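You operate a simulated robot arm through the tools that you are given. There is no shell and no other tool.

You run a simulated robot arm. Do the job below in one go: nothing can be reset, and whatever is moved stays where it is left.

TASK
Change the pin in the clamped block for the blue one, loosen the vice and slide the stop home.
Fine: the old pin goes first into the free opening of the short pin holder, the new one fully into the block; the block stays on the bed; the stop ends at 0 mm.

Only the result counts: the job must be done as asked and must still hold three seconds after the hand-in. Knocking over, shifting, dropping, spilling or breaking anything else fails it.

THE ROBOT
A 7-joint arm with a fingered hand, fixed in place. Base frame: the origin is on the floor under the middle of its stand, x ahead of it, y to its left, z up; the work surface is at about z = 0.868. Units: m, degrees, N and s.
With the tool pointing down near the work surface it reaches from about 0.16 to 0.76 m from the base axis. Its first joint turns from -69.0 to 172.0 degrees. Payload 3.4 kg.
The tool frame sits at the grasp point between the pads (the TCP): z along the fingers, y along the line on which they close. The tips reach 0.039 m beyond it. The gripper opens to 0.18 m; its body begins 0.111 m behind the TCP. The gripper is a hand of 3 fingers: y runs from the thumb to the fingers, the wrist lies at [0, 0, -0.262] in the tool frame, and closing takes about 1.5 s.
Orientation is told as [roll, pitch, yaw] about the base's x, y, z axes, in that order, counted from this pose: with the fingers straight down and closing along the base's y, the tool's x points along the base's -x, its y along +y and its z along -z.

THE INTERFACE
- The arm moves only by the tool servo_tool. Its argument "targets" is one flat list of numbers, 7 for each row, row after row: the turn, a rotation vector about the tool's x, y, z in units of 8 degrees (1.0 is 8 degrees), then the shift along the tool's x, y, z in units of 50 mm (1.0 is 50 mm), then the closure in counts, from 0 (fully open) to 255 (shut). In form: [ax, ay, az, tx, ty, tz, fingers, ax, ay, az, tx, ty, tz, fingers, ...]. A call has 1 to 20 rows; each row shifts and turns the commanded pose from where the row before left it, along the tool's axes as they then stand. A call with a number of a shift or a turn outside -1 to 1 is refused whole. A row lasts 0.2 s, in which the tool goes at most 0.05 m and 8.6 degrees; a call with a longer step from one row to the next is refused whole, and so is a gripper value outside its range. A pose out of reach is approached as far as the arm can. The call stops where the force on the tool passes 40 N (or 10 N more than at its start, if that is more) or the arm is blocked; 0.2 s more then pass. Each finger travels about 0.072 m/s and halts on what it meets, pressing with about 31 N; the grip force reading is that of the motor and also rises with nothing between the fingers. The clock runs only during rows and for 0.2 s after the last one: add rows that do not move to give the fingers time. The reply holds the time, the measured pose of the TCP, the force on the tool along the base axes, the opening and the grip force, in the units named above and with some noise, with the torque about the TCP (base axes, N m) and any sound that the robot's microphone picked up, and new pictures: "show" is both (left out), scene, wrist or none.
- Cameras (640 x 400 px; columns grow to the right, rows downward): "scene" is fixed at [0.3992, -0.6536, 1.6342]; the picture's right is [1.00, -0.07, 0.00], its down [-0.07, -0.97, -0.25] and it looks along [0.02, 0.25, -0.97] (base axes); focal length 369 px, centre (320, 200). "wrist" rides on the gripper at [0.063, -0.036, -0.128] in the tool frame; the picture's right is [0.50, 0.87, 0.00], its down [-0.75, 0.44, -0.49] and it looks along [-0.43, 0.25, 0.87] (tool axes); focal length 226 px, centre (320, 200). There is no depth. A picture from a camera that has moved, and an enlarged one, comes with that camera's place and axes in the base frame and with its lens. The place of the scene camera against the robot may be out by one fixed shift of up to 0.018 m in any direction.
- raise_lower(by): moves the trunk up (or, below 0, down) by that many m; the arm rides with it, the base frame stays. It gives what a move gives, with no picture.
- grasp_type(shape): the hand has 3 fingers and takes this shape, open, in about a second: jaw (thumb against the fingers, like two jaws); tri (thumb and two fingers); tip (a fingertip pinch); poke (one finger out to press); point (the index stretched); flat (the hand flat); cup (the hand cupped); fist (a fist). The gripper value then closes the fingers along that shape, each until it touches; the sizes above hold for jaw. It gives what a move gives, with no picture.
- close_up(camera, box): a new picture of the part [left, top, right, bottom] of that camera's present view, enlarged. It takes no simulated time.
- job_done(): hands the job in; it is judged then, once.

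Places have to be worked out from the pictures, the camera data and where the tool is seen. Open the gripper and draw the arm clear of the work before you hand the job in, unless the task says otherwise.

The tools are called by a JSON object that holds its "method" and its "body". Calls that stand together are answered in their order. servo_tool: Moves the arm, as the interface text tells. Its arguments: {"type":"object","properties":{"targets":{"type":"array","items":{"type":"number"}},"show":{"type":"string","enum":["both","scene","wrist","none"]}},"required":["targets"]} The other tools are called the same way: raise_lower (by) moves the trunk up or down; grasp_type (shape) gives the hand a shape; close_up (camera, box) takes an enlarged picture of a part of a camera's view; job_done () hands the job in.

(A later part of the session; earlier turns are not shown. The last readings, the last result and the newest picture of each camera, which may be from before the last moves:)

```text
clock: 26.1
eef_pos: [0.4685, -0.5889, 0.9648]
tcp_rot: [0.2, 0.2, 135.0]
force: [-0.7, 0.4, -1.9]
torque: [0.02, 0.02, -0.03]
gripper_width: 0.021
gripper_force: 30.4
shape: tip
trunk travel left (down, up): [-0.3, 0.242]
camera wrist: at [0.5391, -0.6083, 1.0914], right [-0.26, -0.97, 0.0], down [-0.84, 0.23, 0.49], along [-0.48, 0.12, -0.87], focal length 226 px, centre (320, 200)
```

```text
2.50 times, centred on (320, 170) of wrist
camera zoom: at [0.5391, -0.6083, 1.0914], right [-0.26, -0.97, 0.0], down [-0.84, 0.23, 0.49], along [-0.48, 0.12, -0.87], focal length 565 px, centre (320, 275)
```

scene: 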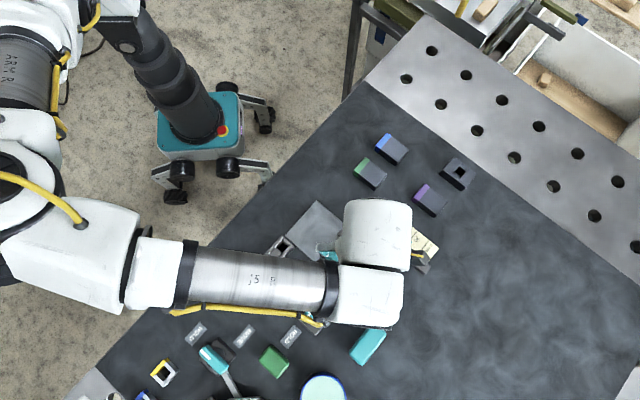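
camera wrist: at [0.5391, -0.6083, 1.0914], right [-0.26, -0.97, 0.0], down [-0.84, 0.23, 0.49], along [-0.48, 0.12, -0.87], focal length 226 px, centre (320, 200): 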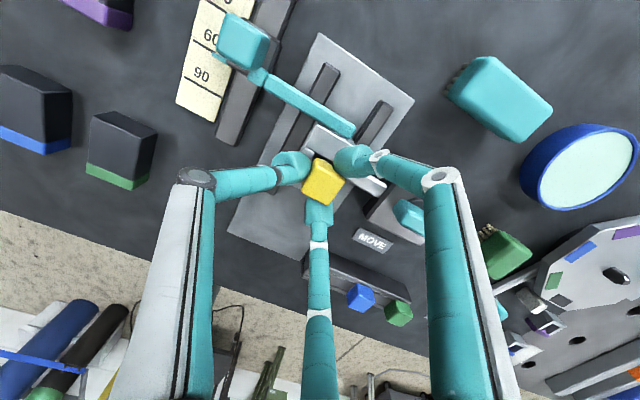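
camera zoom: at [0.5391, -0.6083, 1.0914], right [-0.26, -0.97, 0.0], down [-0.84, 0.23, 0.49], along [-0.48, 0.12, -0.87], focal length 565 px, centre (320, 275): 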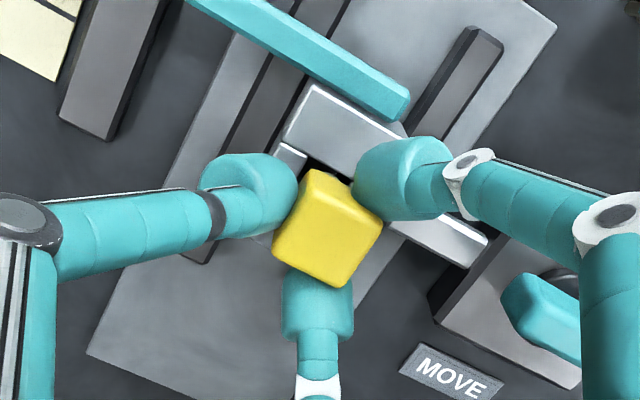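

The pin rises with the hand with little force. I'll lift another 60 mm and look.

{"method": "servo_tool", "body": {"targets": [0, 0, 0, 0, 0, -0.3, 255, 0, 0, 0, 0, 0, -0.3, 255, 0, 0, 0, 0, 0, -0.3, 255, 0, 0, 0, 0, 0, -0.3, 255, 0, 0, 0, 0, 0, 0, 255], "show": "both"}}

{"method": "close_up", "body": {"camera": "wrist", "box": [250, 80, 390, 220]}}

```text
clock: 27.3
eef_pos: [0.4686, -0.5887, 1.0239]
tcp_rot: [0.3, 0.1, 135.1]
force: [-0.9, -0.3, -1.5]
torque: [0.02, -0.02, 0.01]
gripper_width: 0.0214
gripper_force: 31.1
shape: tip
trunk travel left (down, up): [-0.3, 0.242]
camera wrist: at [0.539, -0.6079, 1.1516], right [-0.26, -0.97, 0.0], down [-0.84, 0.23, 0.49], along [-0.48, 0.12, -0.87], focal length 226 px, centre (320, 200)
```

scene: 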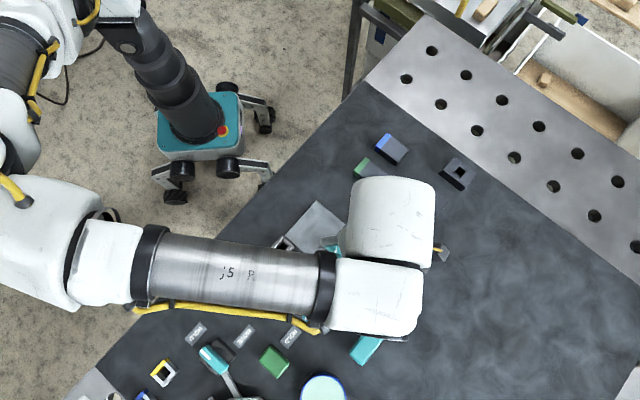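
wrist: 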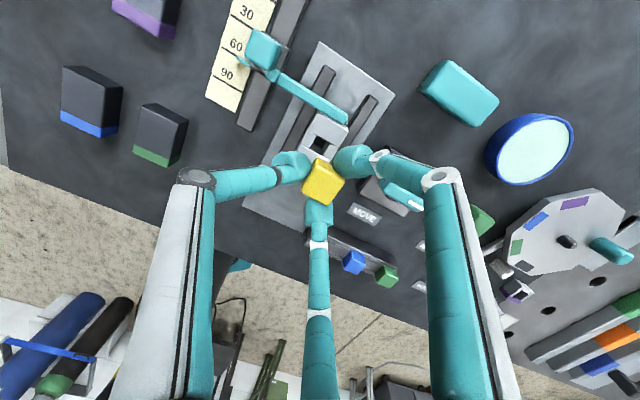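

```text
2.86 times, centred on (320, 150) of wrist
camera zoom: at [0.539, -0.6079, 1.1516], right [-0.26, -0.97, 0.0], down [-0.84, 0.23, 0.49], along [-0.48, 0.12, -0.87], focal length 646 px, centre (320, 343)
```

zoom: 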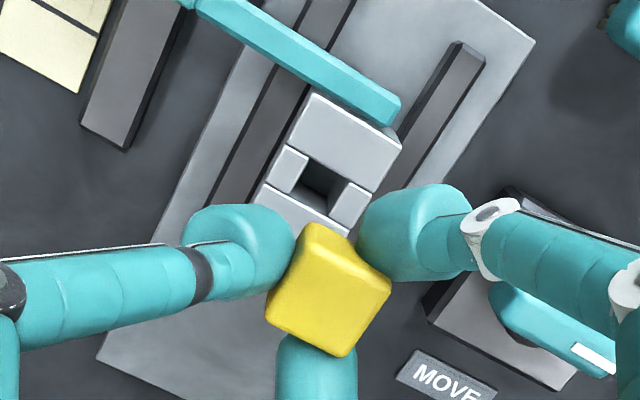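

The block's hole is now empty and the pin is in the hand. I'll zoom in to check how the cap is turned and placed relative to the tool, and look at the hole's exact position.

{"method": "close_up", "body": {"camera": "wrist", "box": [295, 110, 345, 160]}}

{"method": "close_up", "body": {"camera": "wrist", "box": [295, 150, 355, 210]}}

```text
8.00 times, centred on (320, 135) of wrist
camera zoom: at [0.539, -0.6079, 1.1516], right [-0.26, -0.97, 0.0], down [-0.84, 0.23, 0.49], along [-0.48, 0.12, -0.87], focal length 1808 px, centre (320, 720)
```

zoom: 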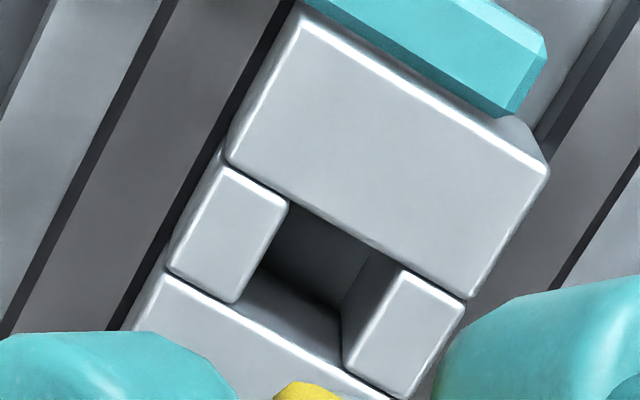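

```text
6.67 times, centred on (325, 180) of wrist
camera zoom: at [0.539, -0.6079, 1.1516], right [-0.26, -0.97, 0.0], down [-0.84, 0.23, 0.49], along [-0.48, 0.12, -0.87], focal length 1507 px, centre (287, 333)
```

zoom: 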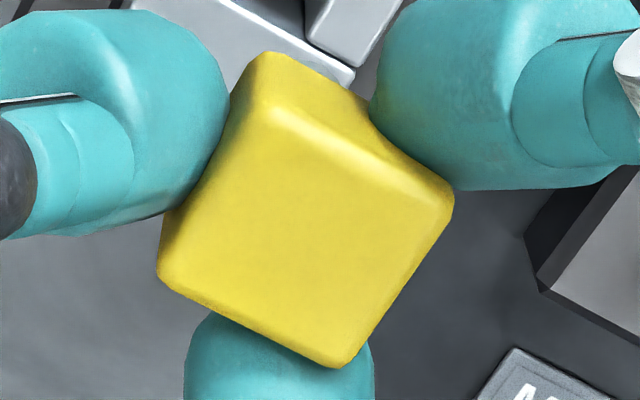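

The cap sits square to the tool within about 1–2°, and the hole centre agrees with my earlier figure. Now I'll carry the yellow pin to a spot just short of the free opening, so that both the cap and the opening are visible, staying high.

{"method": "servo_tool", "body": {"targets": [0, 0, 0, -0.532, 0.3, 0, 255, 0, 0, 0, -0.532, 0.3, 0, 255, 0, 0, 0, -0.532, 0.3, 0, 255, 0, 0, 0, -0.532, 0.3, 0, 255, 0, 0, 0, -0.532, 0.3, 0.34, 255, 0, 0, 0, -0.532, 0.3, 0.34, 255, 0, 0, 0, 0, 0, 0, 255, 0, 0, 0, 0, 0, 0, 255], "show": "both"}}

{"method": "close_up", "body": {"camera": "wrist", "box": [270, 90, 390, 210]}}

```text
clock: 29.1
eef_pos: [0.2919, -0.5406, 0.9894]
tcp_rot: [0.1, 0.1, 135.0]
force: [0.1, -0.2, -0.8]
torque: [0.01, -0.05, 0.02]
gripper_width: 0.0205
gripper_force: 30.5
shape: tip
trunk travel left (down, up): [-0.3, 0.242]
camera wrist: at [0.3616, -0.5596, 1.1178], right [-0.26, -0.97, 0.0], down [-0.84, 0.23, 0.49], along [-0.48, 0.12, -0.87], focal length 226 px, centre (320, 200)
```

scene: 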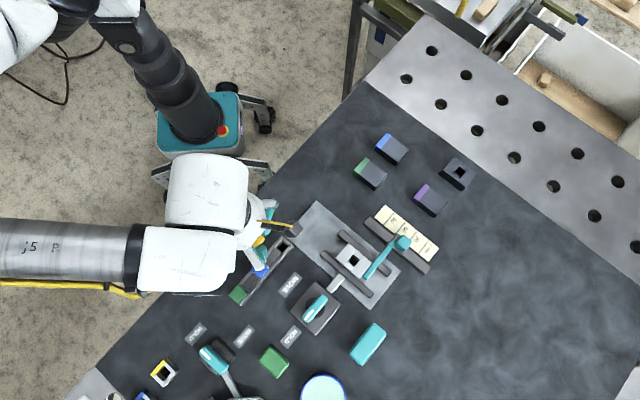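
wrist: 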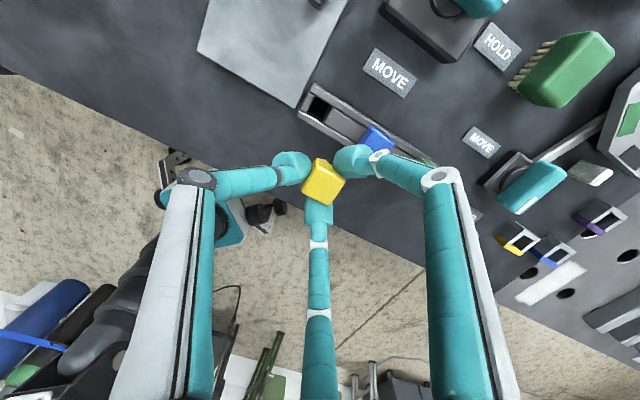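

```text
3.33 times, centred on (330, 150) of wrist
camera zoom: at [0.3616, -0.5596, 1.1178], right [-0.26, -0.97, 0.0], down [-0.84, 0.23, 0.49], along [-0.48, 0.12, -0.87], focal length 754 px, centre (287, 367)
```

zoom: 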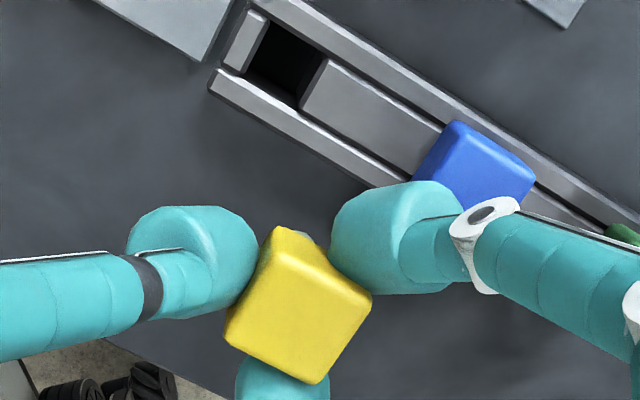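

The opening and held pin are both in view now. I'll zoom tightly on the opening and on the pin's underside, where a grey shaft sliver shows.

{"method": "close_up", "body": {"camera": "wrist", "box": [295, 80, 345, 130]}}

{"method": "close_up", "body": {"camera": "wrist", "box": [295, 145, 355, 205]}}

{"method": "close_up", "body": {"camera": "scene", "box": [220, 190, 320, 310]}}

```text
8.00 times, centred on (320, 105) of wrist
camera zoom: at [0.3616, -0.5596, 1.1178], right [-0.26, -0.97, 0.0], down [-0.84, 0.23, 0.49], along [-0.48, 0.12, -0.87], focal length 1808 px, centre (320, 960)
```

zoom: 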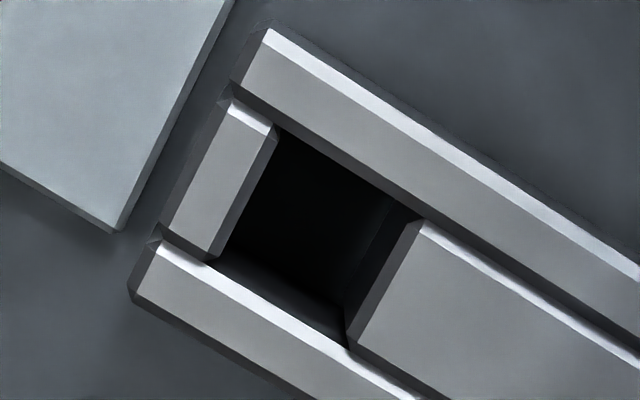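

```text
6.67 times, centred on (325, 175) of wrist
camera zoom: at [0.3616, -0.5596, 1.1178], right [-0.26, -0.97, 0.0], down [-0.84, 0.23, 0.49], along [-0.48, 0.12, -0.87], focal length 1507 px, centre (287, 367)
```

zoom: 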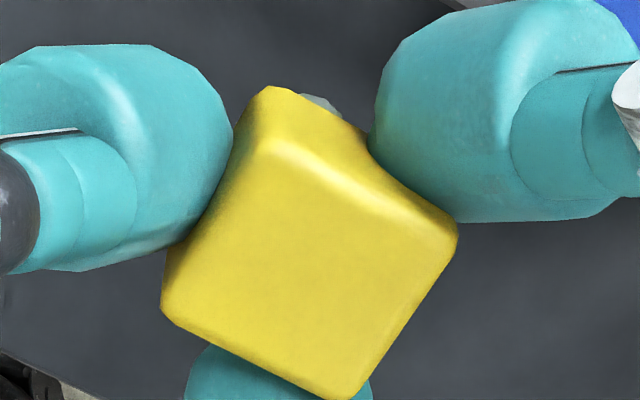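

```text
3.33 times, centred on (270, 250) of scene
camera zoom: at [0.3992, -0.6536, 1.6342], right [1.0, -0.07, 0.0], down [-0.07, -0.97, -0.25], along [0.02, 0.25, -0.97], focal length 1230 px, centre (487, 33)
```

zoom: 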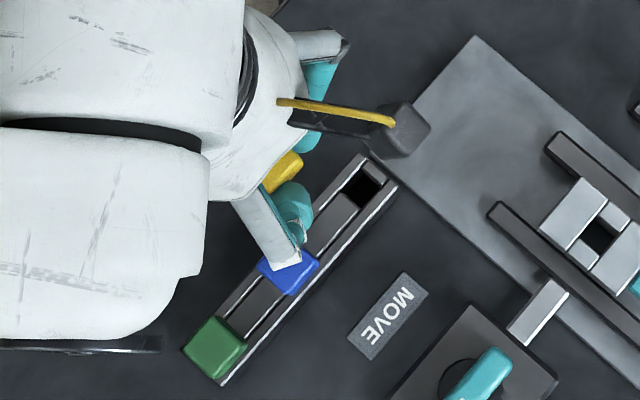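

The pin's grey shaft ends about 63 mm below the TCP. From the consistent views the opening centre is s≈0.625, w≈-0.154, rack top z≈0.895. I'll go above it with the shaft end still about 12 mm clear, and check.

{"method": "servo_tool", "body": {"targets": [0, 0, 0, 0.243, -0.146, 0, 255, 0, 0, 0, 0.243, -0.146, 0, 255, 0, 0, 0, 0.243, -0.146, 0.18, 255, 0, 0, 0, 0, 0, 0.18, 255, 0, 0, 0, 0, 0, 0, 255], "show": "both"}}

{"method": "close_up", "body": {"camera": "wrist", "box": [270, 100, 380, 210]}}

{"method": "close_up", "body": {"camera": "scene", "box": [230, 200, 310, 290]}}

```text
clock: 30.3
eef_pos: [0.3338, -0.5507, 0.9721]
tcp_rot: [0.1, 0.1, 135.0]
force: [-1.0, 0.7, -0.2]
torque: [0.01, 0.05, -0.01]
gripper_width: 0.0204
gripper_force: 30.9
shape: tip
trunk travel left (down, up): [-0.3, 0.242]
camera wrist: at [0.4039, -0.5695, 1.0993], right [-0.26, -0.97, 0.0], down [-0.84, 0.23, 0.49], along [-0.48, 0.12, -0.87], focal length 226 px, centre (320, 200)
```

scene: 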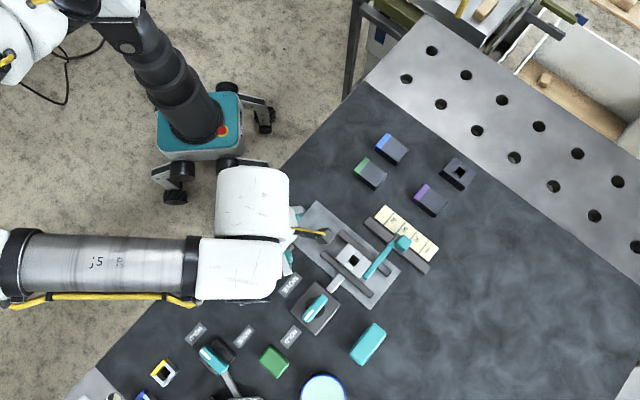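
wrist: 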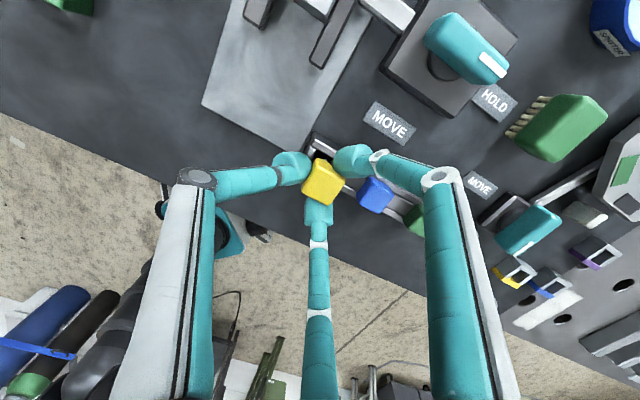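

```text
3.64 times, centred on (325, 155) of wrist
camera zoom: at [0.4039, -0.5695, 1.0993], right [-0.26, -0.97, 0.0], down [-0.84, 0.23, 0.49], along [-0.48, 0.12, -0.87], focal length 822 px, centre (302, 364)
```

zoom: 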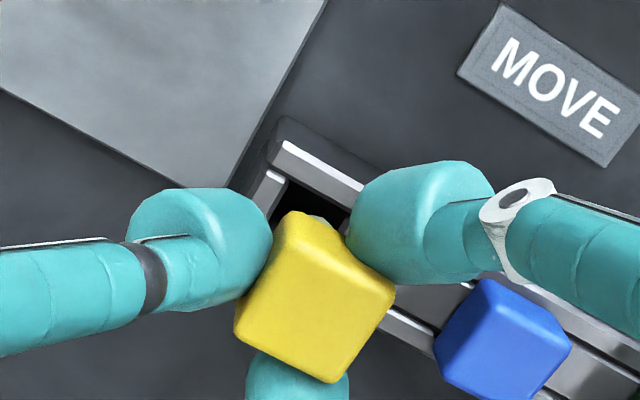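

```text
4.44 times, centred on (270, 245) of scene
camera zoom: at [0.3992, -0.6536, 1.6342], right [1.0, -0.07, 0.0], down [-0.07, -0.97, -0.25], along [0.02, 0.25, -0.97], focal length 1640 px, centre (542, 0)
```

zoom: 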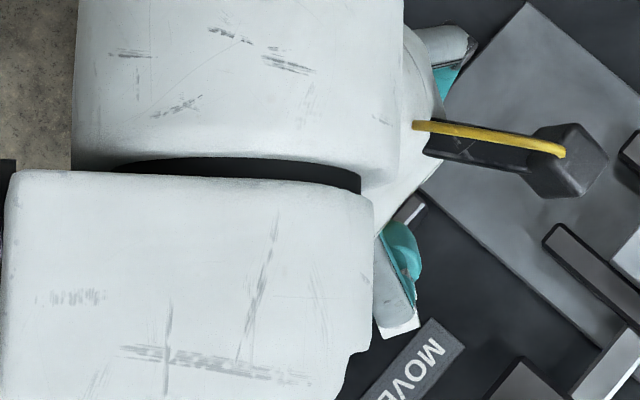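

I'll zoom to measure the held cap against the visible rack corners and the blue cap.

{"method": "close_up", "body": {"camera": "wrist", "box": [295, 130, 355, 190]}}

{"method": "close_up", "body": {"camera": "wrist", "box": [340, 165, 400, 225]}}

```text
6.67 times, centred on (325, 160) of wrist
camera zoom: at [0.4039, -0.5695, 1.0993], right [-0.26, -0.97, 0.0], down [-0.84, 0.23, 0.49], along [-0.48, 0.12, -0.87], focal length 1507 px, centre (287, 467)
```

zoom: 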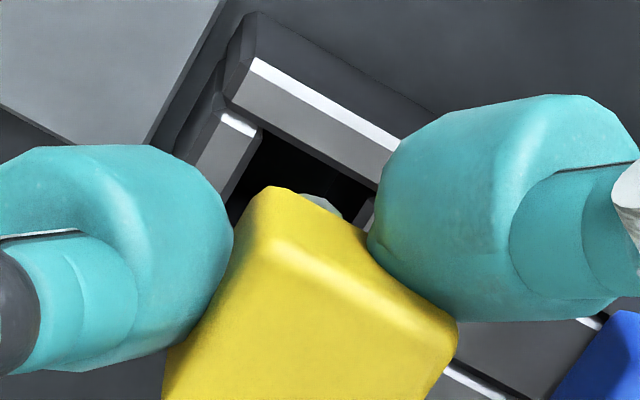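

```text
6.67 times, centred on (370, 195) of wrist
camera zoom: at [0.4039, -0.5695, 1.0993], right [-0.26, -0.97, 0.0], down [-0.84, 0.23, 0.49], along [-0.48, 0.12, -0.87], focal length 1507 px, centre (-13, 233)
```

zoom: 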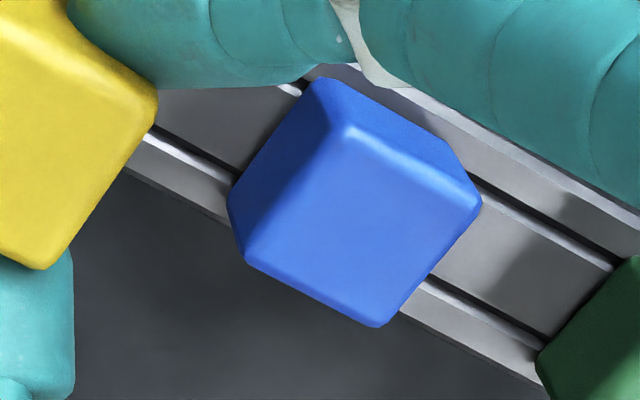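

The blue cap centre measures s=0.625, w=-0.214, so with a 60 mm pitch the opening is at w≈-0.154. The held cap sits about 2.5 mm to the -w side of the TCP, so I'll shift +1.7 mm in w and descend in small steps, watching the force.

{"method": "servo_tool", "body": {"targets": [0, 0, 0, -0.012, -0.034, 0, 255, 0, 0, 0, 0, 0, 0.1, 255, 0, 0, 0, 0, 0, 0.1, 255, 0, 0, 0, 0, 0, 0.1, 255, 0, 0, 0, 0, 0, 0.06, 255], "show": "wrist"}}

{"method": "close_up", "body": {"camera": "wrist", "box": [280, 120, 380, 220]}}

```text
clock: 31.5
eef_pos: [0.335, -0.5485, 0.9547]
tcp_rot: [0.1, 0.1, 135.0]
force: [-0.2, -0.2, -1.4]
torque: [-0.03, -0.03, -0.01]
gripper_width: 0.0206
gripper_force: 31.6
shape: tip
trunk travel left (down, up): [-0.3, 0.242]
camera wrist: at [0.4042, -0.5676, 1.0812], right [-0.26, -0.97, 0.0], down [-0.84, 0.23, 0.49], along [-0.48, 0.12, -0.87], focal length 226 px, centre (320, 200)
```

wrist: 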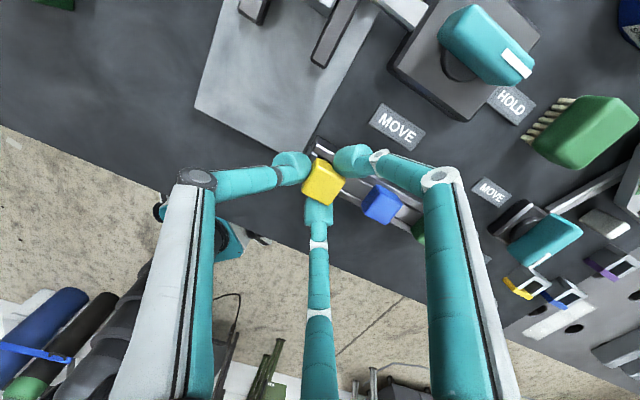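

```text
4.00 times, centred on (330, 170) of wrist
camera zoom: at [0.4042, -0.5676, 1.0812], right [-0.26, -0.97, 0.0], down [-0.84, 0.23, 0.49], along [-0.48, 0.12, -0.87], focal length 904 px, centre (280, 320)
```

zoom: 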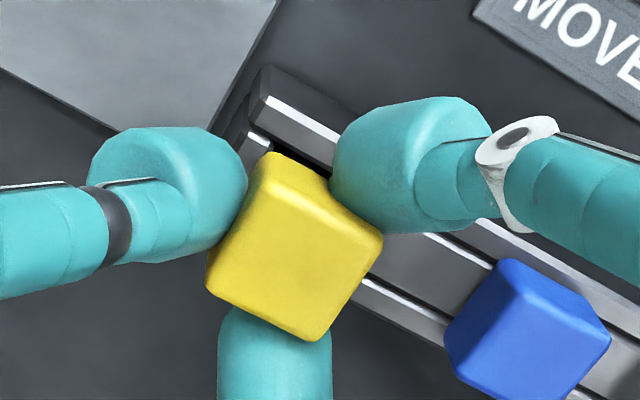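

No contact force so far at z≈0.954. I'll continue down 12 mm in small steps.

{"method": "servo_tool", "body": {"targets": [0, 0, 0, 0, 0, 0.06, 255, 0, 0, 0, 0, 0, 0.06, 255, 0, 0, 0, 0, 0, 0.06, 255, 0, 0, 0, 0, 0, 0.06, 255, 0, 0, 0, 0, 0, 0, 255], "show": "wrist"}}

{"method": "close_up", "body": {"camera": "wrist", "box": [280, 120, 380, 220]}}

```text
clock: 32.7
eef_pos: [0.3344, -0.5489, 0.9435]
tcp_rot: [0.2, 0.2, 135.0]
force: [0.2, 0.6, -1.6]
torque: [0.02, -0.03, 0.01]
gripper_width: 0.0206
gripper_force: 30.8
shape: tip
trunk travel left (down, up): [-0.3, 0.242]
camera wrist: at [0.4042, -0.5681, 1.0696], right [-0.26, -0.97, 0.0], down [-0.84, 0.23, 0.49], along [-0.48, 0.12, -0.87], focal length 226 px, centre (320, 200)
```

wrist: 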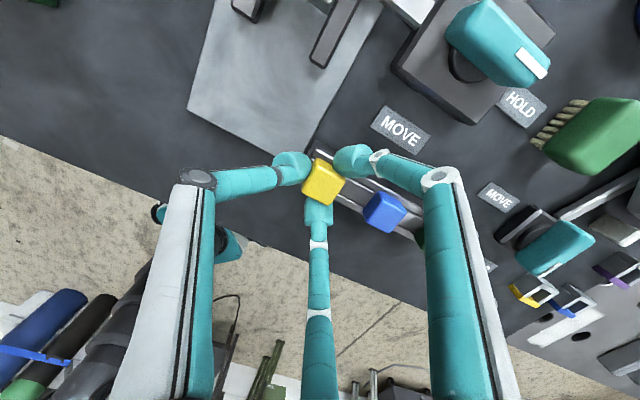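

```text
4.00 times, centred on (330, 170) of wrist
camera zoom: at [0.4042, -0.5681, 1.0696], right [-0.26, -0.97, 0.0], down [-0.84, 0.23, 0.49], along [-0.48, 0.12, -0.87], focal length 904 px, centre (280, 320)
```

zoom: 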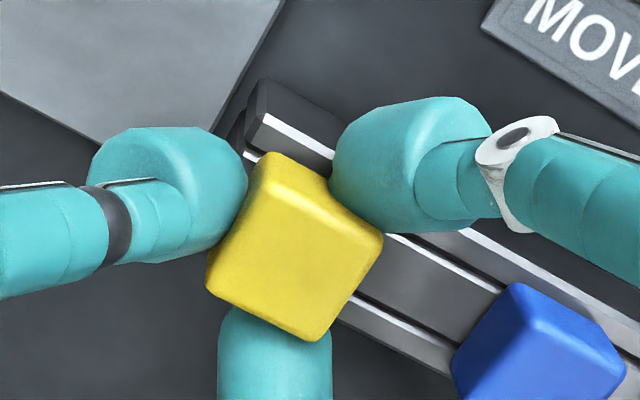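

Still free and the cap has not slipped in the hand, so the shaft is going into the opening. I'll ease down further until it seats.

{"method": "servo_tool", "body": {"targets": [0, 0, 0, 0, 0, 0.04, 255, 0, 0, 0, 0, 0, 0.03, 255, 0, 0, 0, 0, 0, 0, 255], "show": "none"}}

```text
clock: 33.5
eef_pos: [0.3345, -0.5491, 0.9392]
tcp_rot: [0.1, 0.1, 135.0]
force: [-0.7, -1.1, -1.0]
torque: [-0.01, 0.0, 0.02]
gripper_width: 0.0206
gripper_force: 31.2
shape: tip
trunk travel left (down, up): [-0.3, 0.242]
```

{"method": "servo_tool", "body": {"targets": [0, 0, 0, 0, 0, 0.03, 255, 0, 0, 0, 0, 0, 0.03, 255, 0, 0, 0, 0, 0, 0, 255], "show": "wrist"}}

{"method": "close_up", "body": {"camera": "wrist", "box": [280, 120, 400, 240]}}

```text
clock: 34.3
eef_pos: [0.3345, -0.5487, 0.9377]
tcp_rot: [0.2, 0.3, 135.0]
force: [0.4, -0.7, 10.3]
torque: [-0.09, 0.01, -0.01]
gripper_width: 0.0209
gripper_force: 30.8
shape: tip
trunk travel left (down, up): [-0.3, 0.242]
camera wrist: at [0.4039, -0.5676, 1.0644], right [-0.26, -0.97, 0.0], down [-0.84, 0.23, 0.49], along [-0.47, 0.12, -0.87], focal length 226 px, centre (320, 200)
```

wrist: 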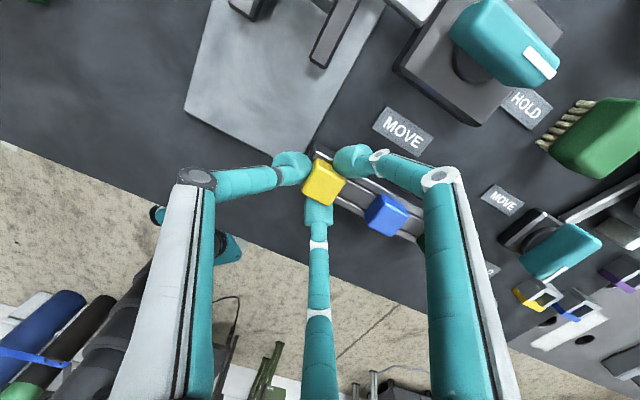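

```text
3.33 times, centred on (340, 180) of wrist
camera zoom: at [0.4039, -0.5676, 1.0644], right [-0.26, -0.97, 0.0], down [-0.84, 0.23, 0.49], along [-0.47, 0.12, -0.87], focal length 754 px, centre (253, 267)
```

zoom: 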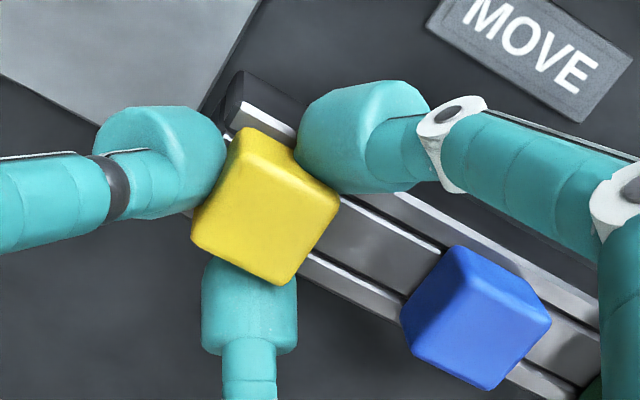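

It met resistance at z≈0.937 (10 N), which matches the expected seat height. I'll release to 50 mm, let it settle and look before lifting off.

{"method": "servo_tool", "body": {"targets": [0, 0, 0, 0, 0, -0.03, 255, 0, 0, 0, 0, 0, 0, 185, 0, 0, 0, 0, 0, 0, 185, 0, 0, 0, 0, 0, 0, 185, 0, 0, 0, 0, 0, 0, 185], "show": "wrist"}}

{"method": "close_up", "body": {"camera": "wrist", "box": [280, 120, 400, 240]}}

```text
clock: 35.5
eef_pos: [0.3342, -0.5491, 0.9378]
tcp_rot: [0.2, 0.0, 135.0]
force: [-0.2, 0.1, -0.1]
torque: [0.05, 0.02, -0.01]
gripper_width: 0.0492
gripper_force: 0.1
shape: tip
trunk travel left (down, up): [-0.3, 0.242]
camera wrist: at [0.4042, -0.5681, 1.0643], right [-0.26, -0.97, 0.0], down [-0.84, 0.23, 0.49], along [-0.48, 0.12, -0.87], focal length 226 px, centre (320, 200)
```

wrist: 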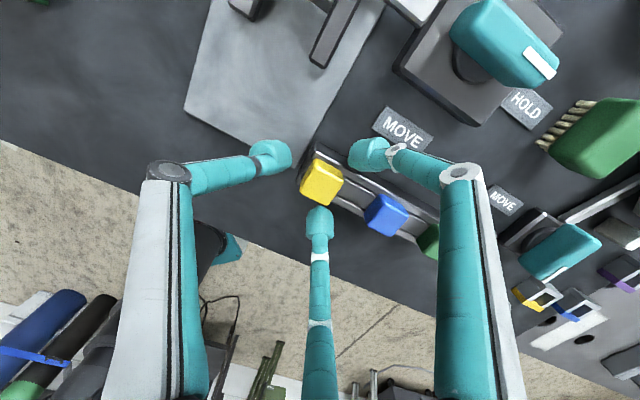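

```text
3.33 times, centred on (340, 180) of wrist
camera zoom: at [0.4042, -0.5681, 1.0643], right [-0.26, -0.97, 0.0], down [-0.84, 0.23, 0.49], along [-0.48, 0.12, -0.87], focal length 754 px, centre (253, 267)
```

zoom: 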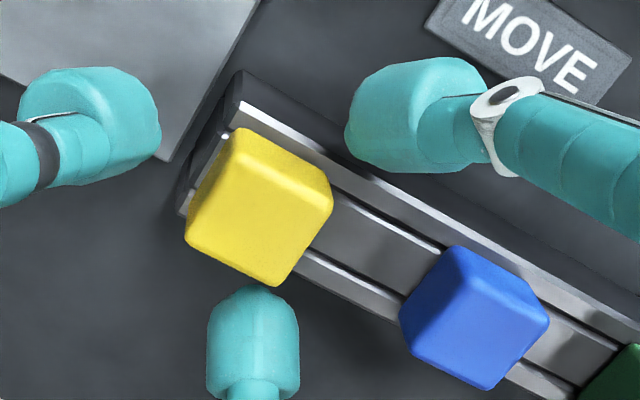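

Yellow is seated flush in line with the others. I'll lift clear, move over the blue pin with a narrower opening so the thumb fits between the caps, and check alignment from above.

{"method": "servo_tool", "body": {"targets": [0, 0, 0, 0, 0, -0.3, 185, 0, 0, 0, 0, 0, -0.31, 185, 0, 0, 0, 0, 0, -0.31, 185, 0, 0, 0, 0, 0, -0.31, 185, 0, 0, 0, 0.01, 0.43, 0, 212, 0, 0, 0, 0, 0.42, 0, 212, 0, 0, 0, 0, 0.42, 0, 212, 0, 0, 0, 0, 0, 0.3, 212, 0, 0, 0, 0, 0, 0, 212], "show": "both"}}

{"method": "close_up", "body": {"camera": "wrist", "box": [260, 90, 380, 210]}}

```text
clock: 37.5
eef_pos: [0.2892, -0.5951, 0.9837]
tcp_rot: [0.2, 0.1, 135.0]
force: [0.5, 0.3, -0.5]
torque: [0.03, -0.02, -0.01]
gripper_width: 0.0308
gripper_force: 0.0
shape: tip
trunk travel left (down, up): [-0.3, 0.242]
camera wrist: at [0.3588, -0.6132, 1.111], right [-0.26, -0.97, 0.0], down [-0.84, 0.23, 0.49], along [-0.48, 0.12, -0.87], focal length 226 px, centre (320, 200)
```

scene: 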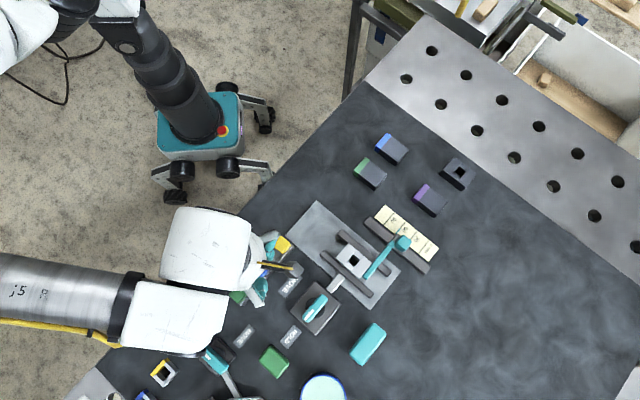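
wrist: 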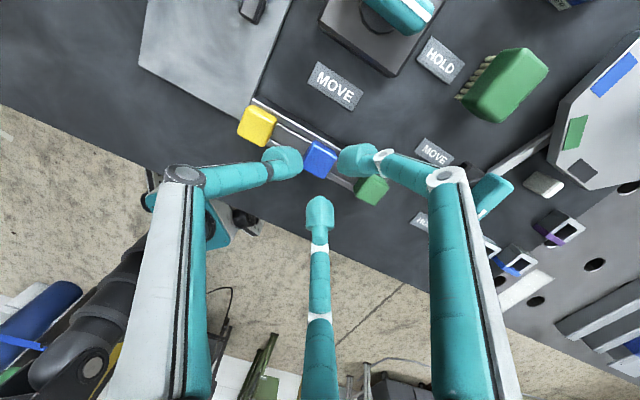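

```text
3.33 times, centred on (320, 150) of wrist
camera zoom: at [0.3588, -0.6132, 1.111], right [-0.26, -0.97, 0.0], down [-0.84, 0.23, 0.49], along [-0.48, 0.12, -0.87], focal length 754 px, centre (320, 367)
```

zoom: 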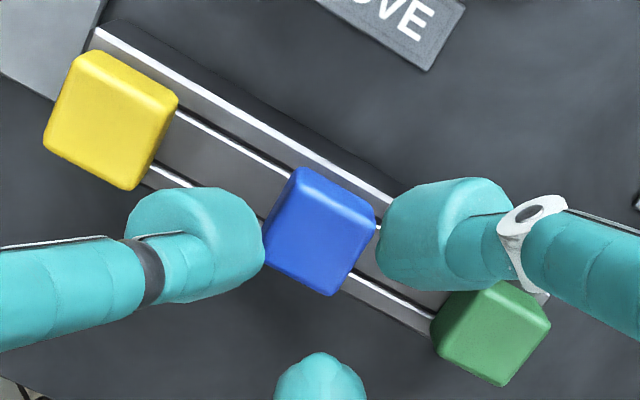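

Let me zoom on the blue cap to refine centring.

{"method": "close_up", "body": {"camera": "wrist", "box": [295, 135, 345, 185]}}

```text
8.00 times, centred on (320, 160) of wrist
camera zoom: at [0.3588, -0.6132, 1.111], right [-0.26, -0.97, 0.0], down [-0.84, 0.23, 0.49], along [-0.48, 0.12, -0.87], focal length 1808 px, centre (320, 520)
```

zoom: 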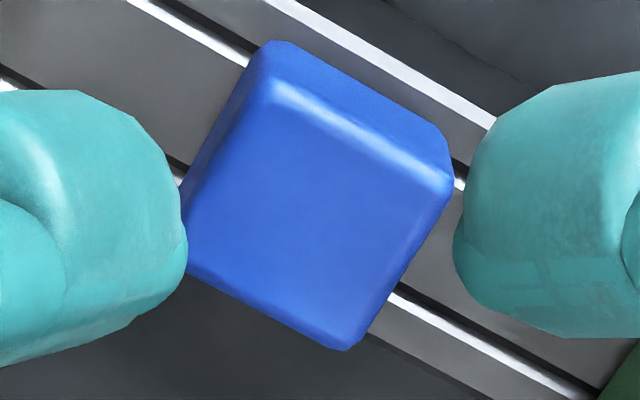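

Blue cap centre is s≈0.625, w≈-0.215, well centred. I'll descend to just above cap level first and check the thumb's gap.

{"method": "servo_tool", "body": {"targets": [0, 0, 0, 0.012, 0, 0.2, 212, 0, 0, 0, 0, 0, 0.2, 212, 0, 0, 0, 0, 0, 0.14, 212, 0, 0, 0, 0, 0, 0, 212], "show": "wrist"}}

{"method": "close_up", "body": {"camera": "wrist", "box": [250, 110, 370, 230]}}

```text
clock: 38.5
eef_pos: [0.2902, -0.5944, 0.9566]
tcp_rot: [0.3, 0.1, 134.9]
force: [-0.2, -0.2, -0.4]
torque: [0.0, -0.02, 0.02]
gripper_width: 0.0312
gripper_force: 0.2
shape: tip
trunk travel left (down, up): [-0.3, 0.242]
camera wrist: at [0.36, -0.6136, 1.0843], right [-0.26, -0.97, 0.0], down [-0.84, 0.23, 0.49], along [-0.48, 0.12, -0.87], focal length 226 px, centre (320, 200)
```

wrist: 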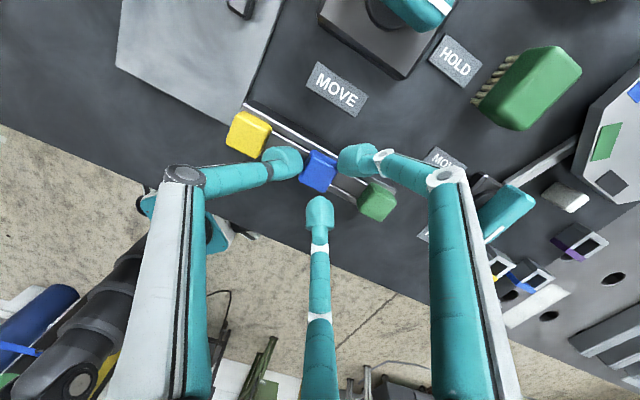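

```text
3.33 times, centred on (310, 170) of wrist
camera zoom: at [0.36, -0.6136, 1.0843], right [-0.26, -0.97, 0.0], down [-0.84, 0.23, 0.49], along [-0.48, 0.12, -0.87], focal length 754 px, centre (353, 300)
```

zoom: 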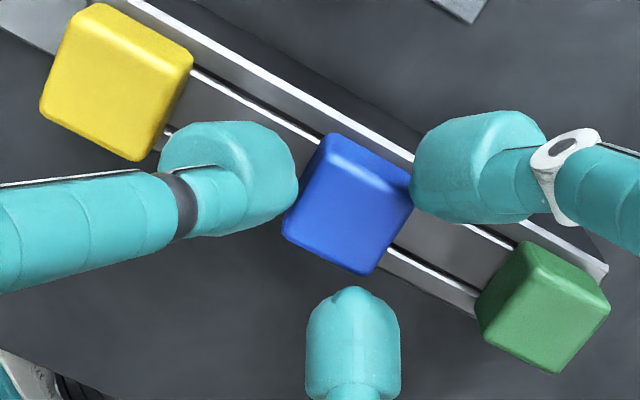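

The thumb sits cleanly in the gap between yellow and blue, with about 4 mm and 7 mm to spare. I'll go down to grip height z≈0.938.

{"method": "servo_tool", "body": {"targets": [0, 0, 0, 0, 0, 0.12, 212, 0, 0, 0, 0, 0, 0.12, 212, 0, 0, 0, 0, 0, 0.12, 212, 0, 0, 0, 0, 0, 0, 212], "show": "wrist"}}

{"method": "close_up", "body": {"camera": "wrist", "box": [250, 110, 370, 230]}}

```text
clock: 39.5
eef_pos: [0.29, -0.5949, 0.9397]
tcp_rot: [0.3, 0.1, 135.0]
force: [-0.5, 0.1, 0.5]
torque: [0.0, 0.05, 0.03]
gripper_width: 0.0311
gripper_force: 0.0
shape: tip
trunk travel left (down, up): [-0.3, 0.242]
camera wrist: at [0.3599, -0.6137, 1.0665], right [-0.26, -0.97, 0.0], down [-0.84, 0.23, 0.49], along [-0.48, 0.12, -0.87], focal length 226 px, centre (320, 200)
```

wrist: 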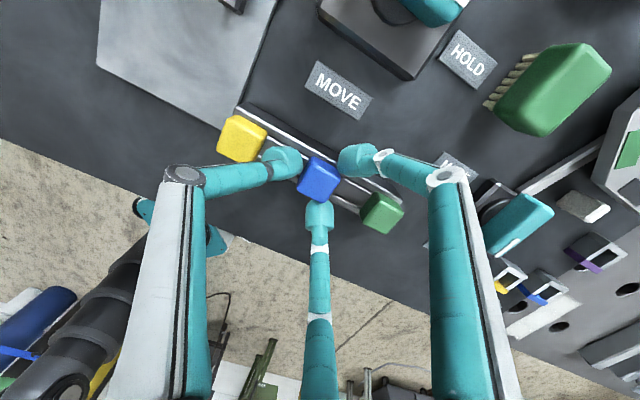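

```text
3.33 times, centred on (310, 170) of wrist
camera zoom: at [0.3599, -0.6137, 1.0665], right [-0.26, -0.97, 0.0], down [-0.84, 0.23, 0.49], along [-0.48, 0.12, -0.87], focal length 754 px, centre (353, 300)
```

zoom: 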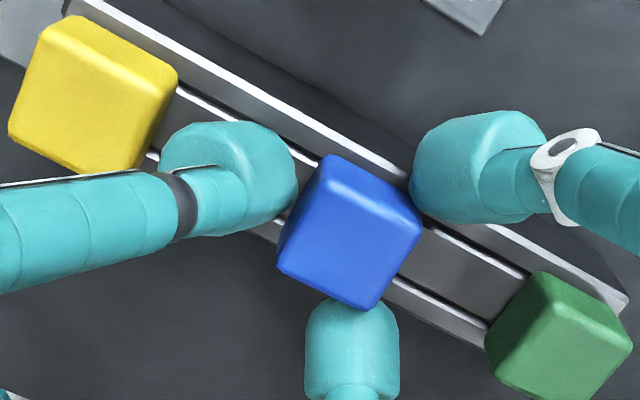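

At grip height with no contact. I'll close on the blue cap.

{"method": "servo_tool", "body": {"targets": [0, 0, 0, 0, 0, 0, 255, 0, 0, 0, 0, 0, 0, 255, 0, 0, 0, 0, 0, 0, 255, 0, 0, 0, 0, 0, 0, 255, 0, 0, 0, 0, 0, 0, 255], "show": "wrist"}}

{"method": "close_up", "body": {"camera": "wrist", "box": [250, 110, 370, 230]}}

```text
clock: 40.7
eef_pos: [0.2901, -0.5954, 0.9393]
tcp_rot: [0.2, 0.1, 135.1]
force: [0.2, -0.6, 0.0]
torque: [-0.01, 0.01, 0.0]
gripper_width: 0.0219
gripper_force: 31.6
shape: tip
trunk travel left (down, up): [-0.3, 0.242]
camera wrist: at [0.36, -0.6139, 1.0664], right [-0.26, -0.97, 0.0], down [-0.84, 0.23, 0.49], along [-0.48, 0.12, -0.87], focal length 226 px, centre (320, 200)
```

wrist: 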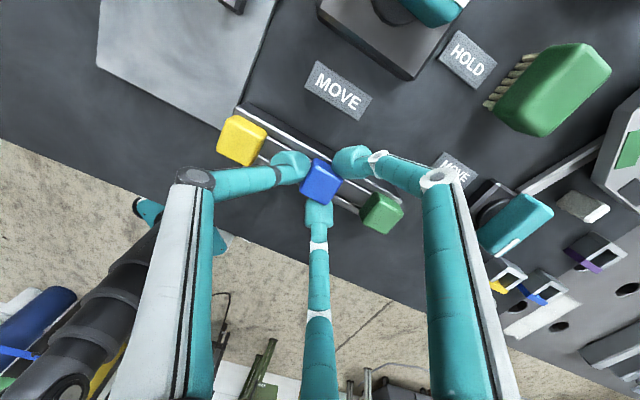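

```text
3.33 times, centred on (310, 170) of wrist
camera zoom: at [0.36, -0.6139, 1.0664], right [-0.26, -0.97, 0.0], down [-0.84, 0.23, 0.49], along [-0.48, 0.12, -0.87], focal length 754 px, centre (353, 300)
```

zoom: 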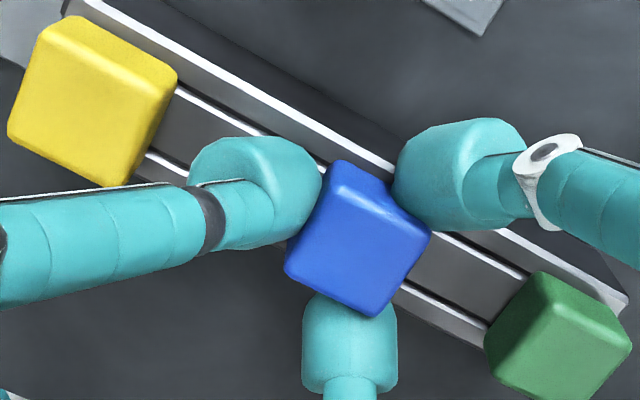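

Good grip at 31.6 N. I'll lift blue out gently, first 20 mm and then another 50 mm.

{"method": "servo_tool", "body": {"targets": [0, 0, 0, 0, 0, -0.1, 255, 0, 0, 0, 0, 0, -0.1, 255, 0, 0, 0, 0, 0, -0.1, 255, 0, 0, 0, 0, 0, -0.1, 255, 0, 0, 0, 0, 0, -0.2, 255, 0, 0, 0, 0, 0, -0.3, 255, 0, 0, 0, 0, 0, -0.3, 255, 0, 0, 0, 0, 0, -0.3, 255, 0, 0, 0, 0, 0, 0, 255], "show": "both"}}

{"method": "close_up", "body": {"camera": "wrist", "box": [250, 90, 390, 230]}}

```text
clock: 42.7
eef_pos: [0.2905, -0.5953, 1.0145]
tcp_rot: [0.3, 0.1, 135.1]
force: [-0.3, -0.1, -1.9]
torque: [-0.01, 0.02, 0.0]
gripper_width: 0.022
gripper_force: 30.4
shape: tip
trunk travel left (down, up): [-0.3, 0.242]
camera wrist: at [0.3604, -0.6137, 1.1414], right [-0.26, -0.97, 0.0], down [-0.84, 0.23, 0.49], along [-0.48, 0.12, -0.87], focal length 226 px, centre (320, 200)
```

scene: 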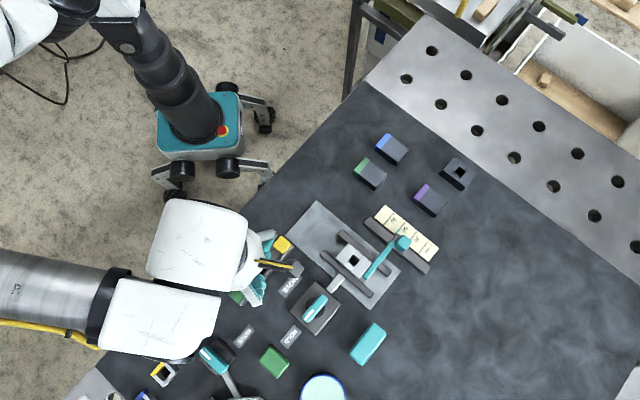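
wrist: 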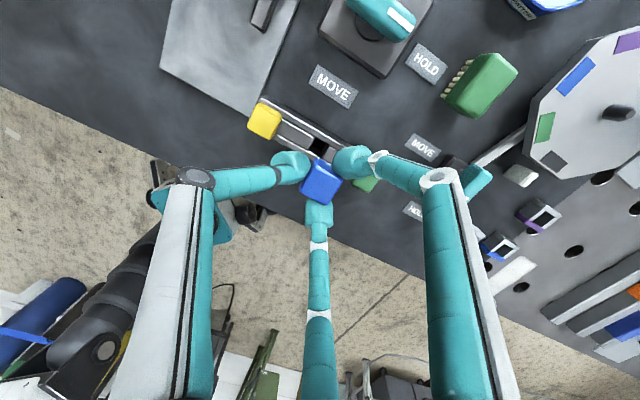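

```text
2.86 times, centred on (320, 160) of wrist
camera zoom: at [0.3604, -0.6137, 1.1414], right [-0.26, -0.97, 0.0], down [-0.84, 0.23, 0.49], along [-0.48, 0.12, -0.87], focal length 646 px, centre (320, 314)
```

zoom: 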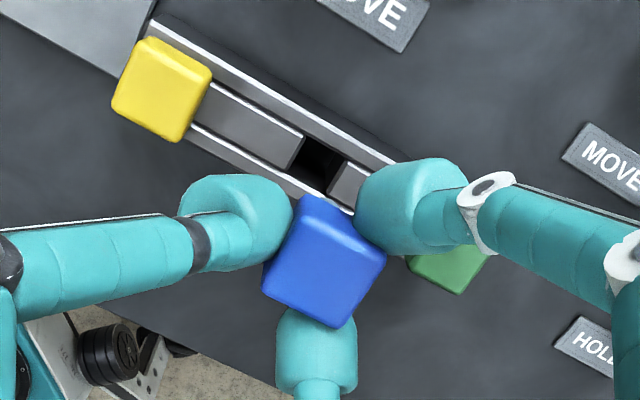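

Blue is out and the others are undisturbed. I'll measure how the blue cap sits in the hand.

{"method": "close_up", "body": {"camera": "wrist", "box": [295, 150, 355, 210]}}

```text
6.67 times, centred on (325, 180) of wrist
camera zoom: at [0.3604, -0.6137, 1.1414], right [-0.26, -0.97, 0.0], down [-0.84, 0.23, 0.49], along [-0.48, 0.12, -0.87], focal length 1507 px, centre (287, 333)
```

zoom: 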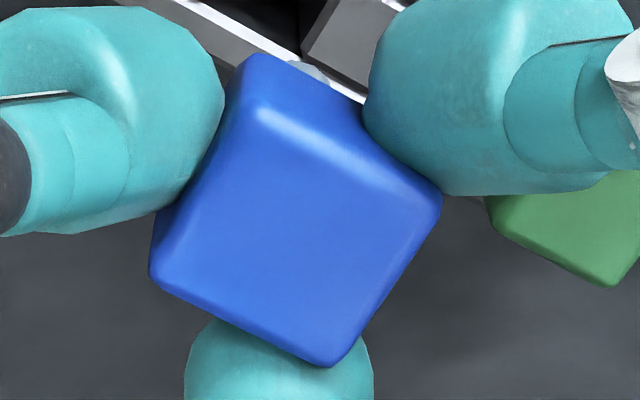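

Blue sits about 1.5 mm to the -w side of the TCP and square. I'll carry it to just short of the block so the hole stays visible, and re-measure the hole.

{"method": "servo_tool", "body": {"targets": [0, 0, 0, 0.43, -0.5525, 0, 255, 0, 0, 0, 0.43, -0.5525, 0, 255, 0, 0, 0, 0.43, -0.5525, 0, 255, 0, 0, 0, 0.43, -0.5525, 0, 255, 0, 0, 0, 0, 0, 0.2, 255, 0, 0, 0, 0, 0, 0, 255], "show": "both"}}

{"method": "close_up", "body": {"camera": "wrist", "box": [295, 90, 345, 140]}}

{"method": "close_up", "body": {"camera": "wrist", "box": [250, 70, 390, 210]}}

```text
clock: 44.1
eef_pos: [0.4305, -0.5768, 1.0032]
tcp_rot: [0.2, 0.1, 135.0]
force: [0.1, -1.6, -1.2]
torque: [0.0, 0.04, -0.01]
gripper_width: 0.0218
gripper_force: 31.1
shape: tip
trunk travel left (down, up): [-0.3, 0.242]
camera wrist: at [0.5009, -0.5959, 1.1303], right [-0.26, -0.97, 0.0], down [-0.84, 0.23, 0.49], along [-0.48, 0.12, -0.87], focal length 226 px, centre (320, 200)
```

scene: 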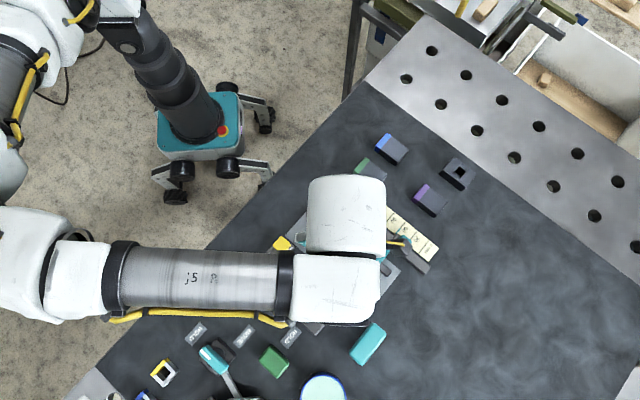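
wrist: 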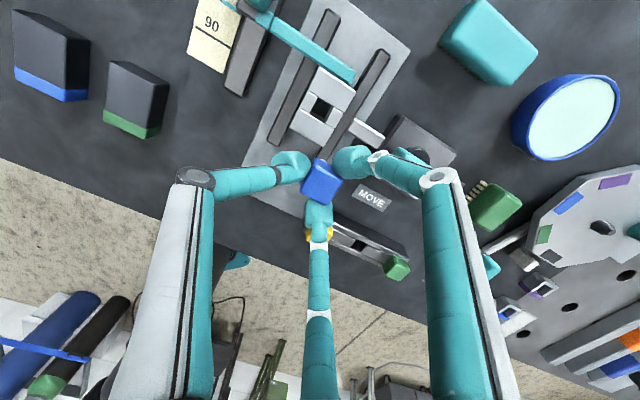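

```text
8.00 times, centred on (320, 115) of wrist
camera zoom: at [0.5009, -0.5959, 1.1303], right [-0.26, -0.97, 0.0], down [-0.84, 0.23, 0.49], along [-0.48, 0.12, -0.87], focal length 1808 px, centre (320, 880)
```

zoom: 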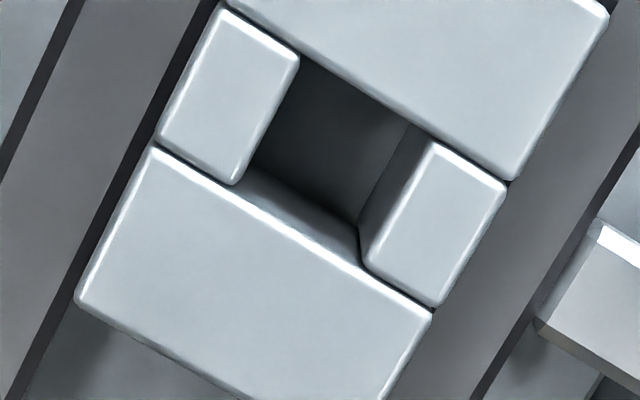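

```text
2.86 times, centred on (320, 140) of wrist
camera zoom: at [0.5009, -0.5959, 1.1303], right [-0.26, -0.97, 0.0], down [-0.84, 0.23, 0.49], along [-0.48, 0.12, -0.87], focal length 646 px, centre (320, 371)
```

zoom: 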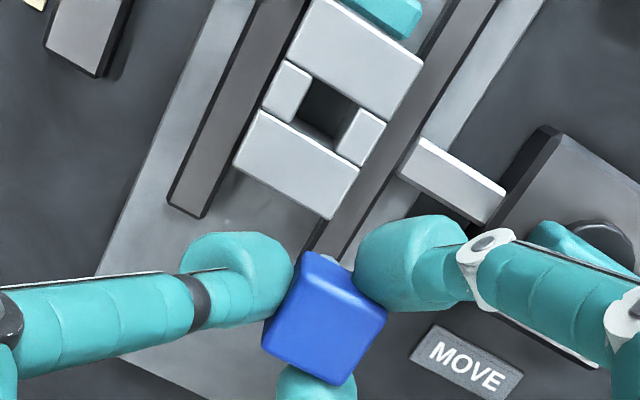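

The hole centre re-measures at s=0.749, w=-0.084. I'll move the blue pin over it, about 15 mm above, and compare.

{"method": "servo_tool", "body": {"targets": [0, 0, 0, 0.364, -0.204, 0, 255, 0, 0, 0, 0.364, -0.204, 0, 255, 0, 0, 0, 0, 0, 0.3, 255, 0, 0, 0, 0, 0, 0.1, 255, 0, 0, 0, 0, 0, 0, 255], "show": "wrist"}}

{"method": "close_up", "body": {"camera": "wrist", "box": [295, 130, 355, 190]}}

{"method": "close_up", "body": {"camera": "wrist", "box": [260, 90, 380, 210]}}

```text
clock: 45.3
eef_pos: [0.4697, -0.5886, 0.9844]
tcp_rot: [0.2, 0.1, 135.1]
force: [-0.5, 0.5, -2.8]
torque: [0.03, 0.0, -0.01]
gripper_width: 0.0216
gripper_force: 30.9
shape: tip
trunk travel left (down, up): [-0.3, 0.242]
camera wrist: at [0.54, -0.6074, 1.1111], right [-0.26, -0.97, 0.0], down [-0.84, 0.23, 0.49], along [-0.48, 0.12, -0.87], focal length 226 px, centre (320, 200)
```

wrist: 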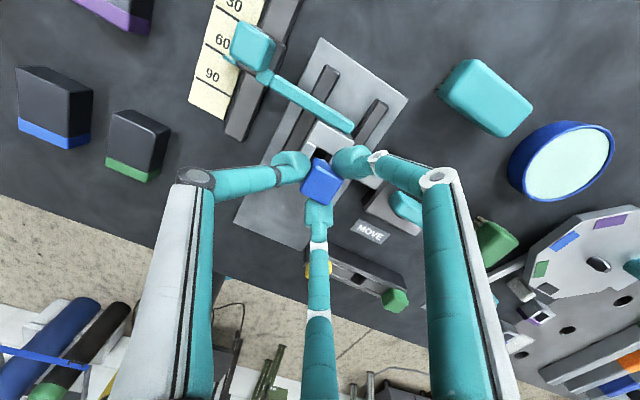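

```text
6.67 times, centred on (325, 160) of wrist
camera zoom: at [0.54, -0.6074, 1.1111], right [-0.26, -0.97, 0.0], down [-0.84, 0.23, 0.49], along [-0.48, 0.12, -0.87], focal length 1507 px, centre (287, 467)
```

zoom: 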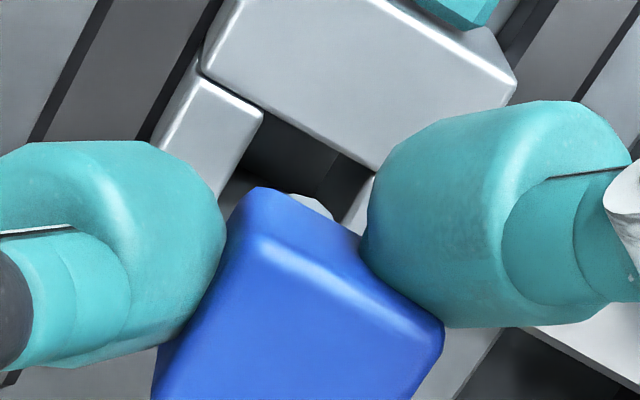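

```text
3.33 times, centred on (320, 150) of wrist
camera zoom: at [0.54, -0.6074, 1.1111], right [-0.26, -0.97, 0.0], down [-0.84, 0.23, 0.49], along [-0.48, 0.12, -0.87], focal length 754 px, centre (320, 367)
```

zoom: 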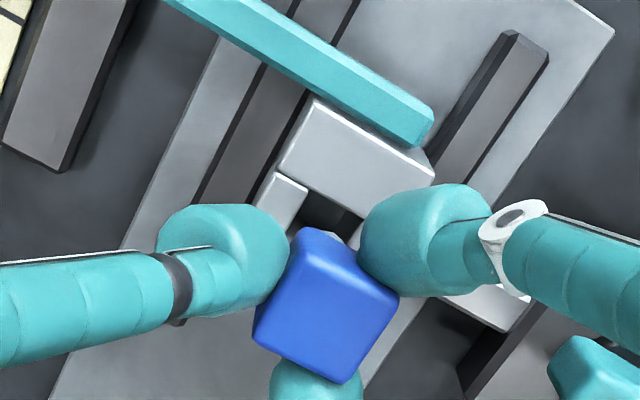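

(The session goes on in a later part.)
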